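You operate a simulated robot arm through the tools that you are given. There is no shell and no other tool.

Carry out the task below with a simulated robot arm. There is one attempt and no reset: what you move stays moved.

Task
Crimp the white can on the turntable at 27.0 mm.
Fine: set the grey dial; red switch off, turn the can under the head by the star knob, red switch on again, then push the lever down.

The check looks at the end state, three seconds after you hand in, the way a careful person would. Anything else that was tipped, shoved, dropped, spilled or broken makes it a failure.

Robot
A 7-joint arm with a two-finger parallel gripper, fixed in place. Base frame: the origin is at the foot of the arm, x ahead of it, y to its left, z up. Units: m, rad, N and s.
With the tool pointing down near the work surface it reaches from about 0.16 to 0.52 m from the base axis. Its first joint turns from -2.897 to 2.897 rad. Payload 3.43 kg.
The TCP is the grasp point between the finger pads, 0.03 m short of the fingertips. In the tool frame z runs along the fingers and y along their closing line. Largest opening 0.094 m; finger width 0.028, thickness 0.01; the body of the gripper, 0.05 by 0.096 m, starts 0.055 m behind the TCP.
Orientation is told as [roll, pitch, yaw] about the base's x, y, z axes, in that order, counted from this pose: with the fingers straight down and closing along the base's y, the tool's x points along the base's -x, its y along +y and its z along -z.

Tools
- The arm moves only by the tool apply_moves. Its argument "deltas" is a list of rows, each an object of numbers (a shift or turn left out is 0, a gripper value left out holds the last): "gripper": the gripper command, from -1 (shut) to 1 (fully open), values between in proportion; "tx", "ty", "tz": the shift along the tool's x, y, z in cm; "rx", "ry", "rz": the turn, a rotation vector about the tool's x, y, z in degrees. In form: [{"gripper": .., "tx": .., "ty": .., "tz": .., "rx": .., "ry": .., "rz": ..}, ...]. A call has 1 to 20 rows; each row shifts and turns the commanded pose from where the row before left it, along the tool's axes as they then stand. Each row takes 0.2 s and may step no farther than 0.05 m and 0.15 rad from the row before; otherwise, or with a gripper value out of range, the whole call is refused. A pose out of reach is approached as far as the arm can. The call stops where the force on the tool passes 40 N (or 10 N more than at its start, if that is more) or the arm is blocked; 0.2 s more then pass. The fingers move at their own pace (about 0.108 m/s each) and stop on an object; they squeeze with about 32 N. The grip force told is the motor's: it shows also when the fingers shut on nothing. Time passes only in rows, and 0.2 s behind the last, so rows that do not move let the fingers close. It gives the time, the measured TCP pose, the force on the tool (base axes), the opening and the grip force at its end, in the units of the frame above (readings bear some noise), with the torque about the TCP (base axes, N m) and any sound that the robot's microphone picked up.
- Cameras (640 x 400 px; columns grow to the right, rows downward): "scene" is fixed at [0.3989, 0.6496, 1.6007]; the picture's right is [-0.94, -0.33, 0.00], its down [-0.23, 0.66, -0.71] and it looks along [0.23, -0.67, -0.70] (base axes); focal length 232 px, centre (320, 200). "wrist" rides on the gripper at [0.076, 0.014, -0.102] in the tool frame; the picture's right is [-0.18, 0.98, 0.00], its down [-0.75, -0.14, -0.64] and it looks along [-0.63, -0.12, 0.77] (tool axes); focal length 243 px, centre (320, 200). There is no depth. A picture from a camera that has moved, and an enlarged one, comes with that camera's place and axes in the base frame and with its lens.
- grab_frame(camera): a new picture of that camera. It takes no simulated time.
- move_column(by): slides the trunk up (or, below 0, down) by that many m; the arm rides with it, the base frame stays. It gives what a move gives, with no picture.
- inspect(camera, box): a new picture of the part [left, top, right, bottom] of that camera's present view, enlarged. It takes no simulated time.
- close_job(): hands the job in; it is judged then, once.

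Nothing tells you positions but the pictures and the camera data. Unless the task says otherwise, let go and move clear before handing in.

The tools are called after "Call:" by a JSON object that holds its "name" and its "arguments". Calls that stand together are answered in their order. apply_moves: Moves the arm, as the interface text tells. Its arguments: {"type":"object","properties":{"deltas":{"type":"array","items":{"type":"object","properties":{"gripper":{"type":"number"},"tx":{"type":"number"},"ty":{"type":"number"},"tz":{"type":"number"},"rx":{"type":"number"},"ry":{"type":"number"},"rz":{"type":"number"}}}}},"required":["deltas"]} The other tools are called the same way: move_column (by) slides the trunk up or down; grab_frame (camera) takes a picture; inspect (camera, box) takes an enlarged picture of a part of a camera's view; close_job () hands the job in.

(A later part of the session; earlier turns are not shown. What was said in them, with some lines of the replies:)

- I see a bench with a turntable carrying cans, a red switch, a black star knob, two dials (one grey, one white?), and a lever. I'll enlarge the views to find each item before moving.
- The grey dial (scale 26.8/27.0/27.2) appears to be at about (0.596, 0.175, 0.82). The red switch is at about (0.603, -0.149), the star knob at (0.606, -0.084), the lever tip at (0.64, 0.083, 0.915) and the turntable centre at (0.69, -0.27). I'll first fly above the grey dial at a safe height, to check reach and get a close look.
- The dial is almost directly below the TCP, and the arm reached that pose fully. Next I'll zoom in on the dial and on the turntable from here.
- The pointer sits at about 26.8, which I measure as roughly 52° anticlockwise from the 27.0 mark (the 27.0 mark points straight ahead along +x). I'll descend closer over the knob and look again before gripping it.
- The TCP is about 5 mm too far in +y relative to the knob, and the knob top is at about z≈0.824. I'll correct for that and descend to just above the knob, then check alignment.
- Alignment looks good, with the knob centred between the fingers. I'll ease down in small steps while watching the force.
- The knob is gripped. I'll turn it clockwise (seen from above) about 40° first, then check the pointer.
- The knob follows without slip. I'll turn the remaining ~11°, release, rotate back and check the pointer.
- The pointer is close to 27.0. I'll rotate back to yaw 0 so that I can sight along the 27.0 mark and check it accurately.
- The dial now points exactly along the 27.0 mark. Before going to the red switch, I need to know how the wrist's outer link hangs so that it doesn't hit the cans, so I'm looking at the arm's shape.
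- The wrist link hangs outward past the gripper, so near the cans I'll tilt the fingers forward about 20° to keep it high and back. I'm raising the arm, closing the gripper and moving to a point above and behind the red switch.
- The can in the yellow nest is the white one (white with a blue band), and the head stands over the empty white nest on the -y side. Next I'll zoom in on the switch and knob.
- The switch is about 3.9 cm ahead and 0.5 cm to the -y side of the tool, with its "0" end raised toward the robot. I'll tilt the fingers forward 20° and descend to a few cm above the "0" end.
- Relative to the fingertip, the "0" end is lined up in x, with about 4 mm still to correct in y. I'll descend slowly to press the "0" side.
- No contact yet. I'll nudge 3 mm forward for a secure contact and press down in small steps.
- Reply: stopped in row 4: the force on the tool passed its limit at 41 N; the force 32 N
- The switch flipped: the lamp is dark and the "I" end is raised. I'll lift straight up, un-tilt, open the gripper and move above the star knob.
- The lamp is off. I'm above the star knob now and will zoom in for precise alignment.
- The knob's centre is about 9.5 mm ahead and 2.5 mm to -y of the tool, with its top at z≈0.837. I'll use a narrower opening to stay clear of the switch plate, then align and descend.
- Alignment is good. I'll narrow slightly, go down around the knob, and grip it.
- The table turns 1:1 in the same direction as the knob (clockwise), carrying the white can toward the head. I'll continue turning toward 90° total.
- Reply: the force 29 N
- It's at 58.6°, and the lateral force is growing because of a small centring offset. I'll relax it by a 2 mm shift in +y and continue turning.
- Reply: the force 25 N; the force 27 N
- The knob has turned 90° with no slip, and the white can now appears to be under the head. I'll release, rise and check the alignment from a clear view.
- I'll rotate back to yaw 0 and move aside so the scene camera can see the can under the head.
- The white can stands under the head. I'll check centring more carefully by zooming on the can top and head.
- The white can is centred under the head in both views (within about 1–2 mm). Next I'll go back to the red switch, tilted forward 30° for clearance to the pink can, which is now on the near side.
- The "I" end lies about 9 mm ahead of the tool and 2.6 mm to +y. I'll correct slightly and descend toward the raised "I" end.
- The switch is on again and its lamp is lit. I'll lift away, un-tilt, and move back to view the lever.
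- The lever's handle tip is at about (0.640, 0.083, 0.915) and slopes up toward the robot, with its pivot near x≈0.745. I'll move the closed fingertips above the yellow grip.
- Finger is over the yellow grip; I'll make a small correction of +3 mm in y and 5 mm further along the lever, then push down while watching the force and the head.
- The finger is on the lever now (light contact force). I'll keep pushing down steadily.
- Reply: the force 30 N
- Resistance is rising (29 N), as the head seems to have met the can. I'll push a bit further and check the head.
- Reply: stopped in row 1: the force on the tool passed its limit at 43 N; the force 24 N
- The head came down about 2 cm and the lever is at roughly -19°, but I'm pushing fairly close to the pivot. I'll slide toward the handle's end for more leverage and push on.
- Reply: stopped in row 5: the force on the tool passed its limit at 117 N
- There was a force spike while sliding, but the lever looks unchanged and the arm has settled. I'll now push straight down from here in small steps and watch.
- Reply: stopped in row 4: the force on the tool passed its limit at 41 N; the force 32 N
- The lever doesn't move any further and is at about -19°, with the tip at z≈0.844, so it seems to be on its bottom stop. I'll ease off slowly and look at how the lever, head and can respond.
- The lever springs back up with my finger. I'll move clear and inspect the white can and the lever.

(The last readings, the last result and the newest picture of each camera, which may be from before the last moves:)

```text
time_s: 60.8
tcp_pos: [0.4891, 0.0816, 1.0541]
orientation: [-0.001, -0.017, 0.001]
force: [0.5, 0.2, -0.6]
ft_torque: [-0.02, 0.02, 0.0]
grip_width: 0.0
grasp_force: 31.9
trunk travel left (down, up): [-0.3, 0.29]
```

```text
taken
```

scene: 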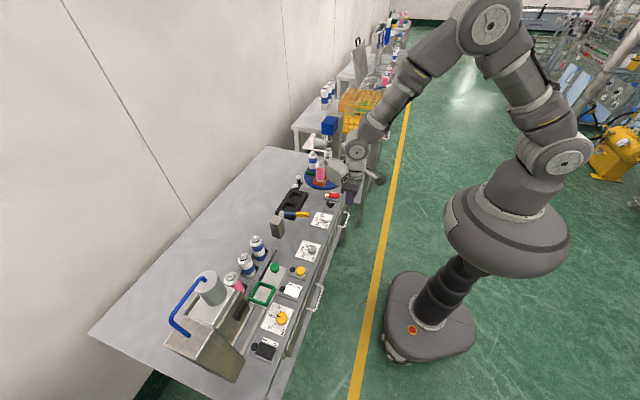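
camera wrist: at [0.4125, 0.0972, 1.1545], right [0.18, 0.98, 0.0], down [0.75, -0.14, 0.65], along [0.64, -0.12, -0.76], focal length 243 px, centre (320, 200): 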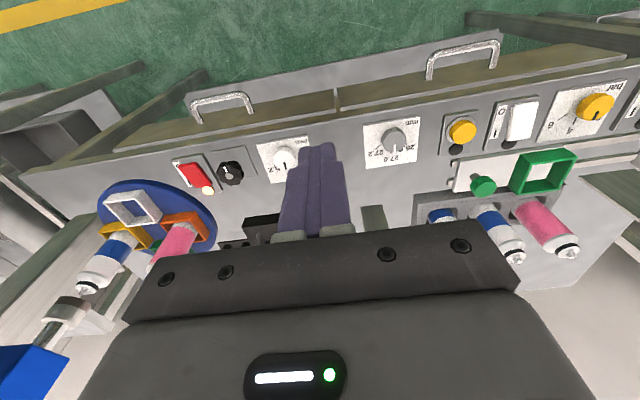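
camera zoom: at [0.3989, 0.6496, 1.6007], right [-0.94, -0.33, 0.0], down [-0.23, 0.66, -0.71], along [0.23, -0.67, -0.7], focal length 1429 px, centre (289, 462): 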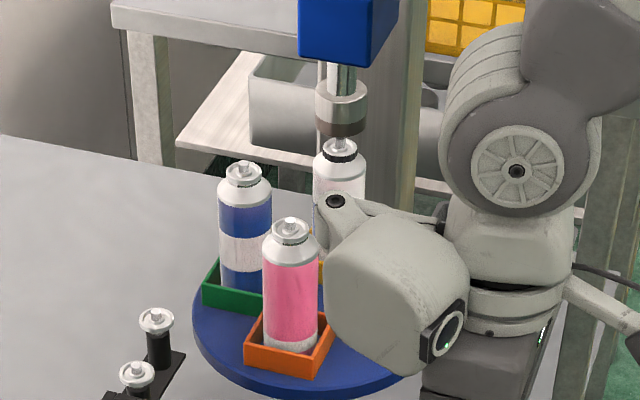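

The white can now shows the dark crimped ring at its neck, like the finished cans in the rack. I'll verify the dial, switch, can and surroundings close-up.

Call:
{"name": "inspect", "arguments": {"camera": "wrist", "box": [340, 105, 440, 180]}}

Call:
{"name": "inspect", "arguments": {"camera": "wrist", "box": [40, 150, 250, 330]}}

Call:
{"name": "inspect", "arguments": {"camera": "scene", "box": [315, 140, 341, 172]}}

Call:
{"name": "inspect", "arguments": {"camera": "scene", "box": [255, 175, 365, 270]}}

```text
5.33 times, centred on (390, 142) of wrist
camera zoom: at [0.4125, 0.0972, 1.1545], right [0.18, 0.98, 0.0], down [0.75, -0.14, 0.65], along [0.64, -0.12, -0.76], focal length 1294 px, centre (-53, 507)
```

zoom: 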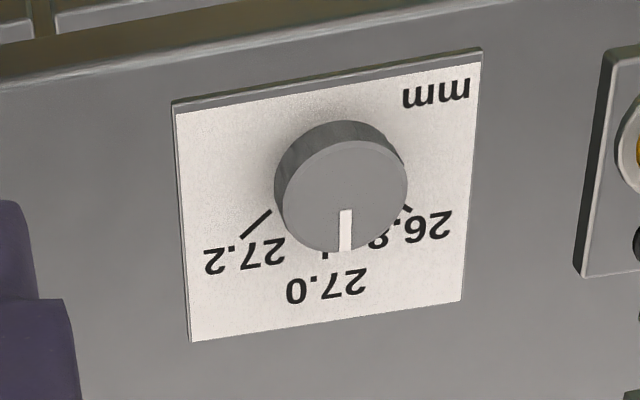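

```text
2.22 times, centred on (145, 240) of wrist
camera zoom: at [0.4125, 0.0972, 1.1545], right [0.18, 0.98, 0.0], down [0.75, -0.14, 0.65], along [0.64, -0.12, -0.76], focal length 539 px, centre (709, 111)
```

zoom: 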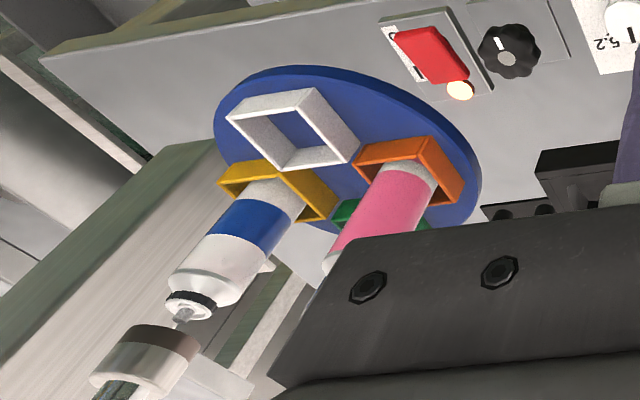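

```text
12.50 times, centred on (328, 156) of scene
camera zoom: at [0.3989, 0.6496, 1.6007], right [-0.94, -0.33, 0.0], down [-0.23, 0.66, -0.71], along [0.23, -0.67, -0.7], focal length 2902 px, centre (220, 750)
```

zoom: 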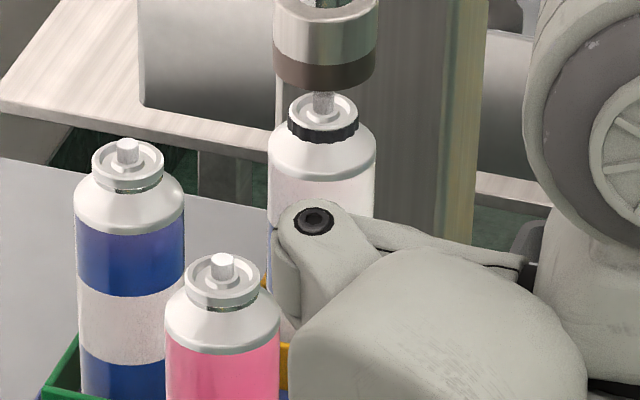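

```text
4.21 times, centred on (310, 222) of scene
camera zoom: at [0.3989, 0.6496, 1.6007], right [-0.94, -0.33, 0.0], down [-0.23, 0.66, -0.71], along [0.23, -0.67, -0.7], focal length 978 px, centre (362, 105)
```

zoom: 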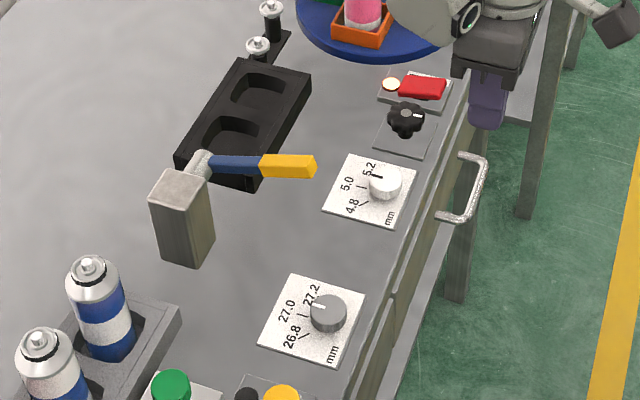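

All of these check out:
- **Dial:** it points at 27.0.
- **Red switch:** it is on, with its lamp lit.
- **White can:** it is crimped under the head.
- **Lever:** it is back up.
- **Other items:** nothing else was disturbed.

The arm is clear, so I'm handing in.

Call:
{"name": "close_job", "arguments": {}}

```text
The job is handed in.
```

The white can is crimped with the dial at 27.0 mm, and I've handed the job in; the check's result has not come back.

- **Dial:** I turned the grey dial from about 26.8 to 27.0. The pointer lines up with the mark to within a degree or two.
- **Switch and can:** With the red switch off, I turned the star knob 90° clockwise, which brought the white can under the head. It was centred to within 1–2 mm. I then put the switch back on, and its lamp is lit.
- **Crimp:** I pushed the lever down to where it would go no further. The white can now has the same dark ring at its neck as the finished cans in the rack. The lever sprang back up by itself.

One force reading jumped to 117 N while I slid along the lever for more leverage. The move stopped itself, and the lever looked unchanged afterwards. In the last pictures I saw nothing tipped, shoved or broken. The arm is clear of the bench.
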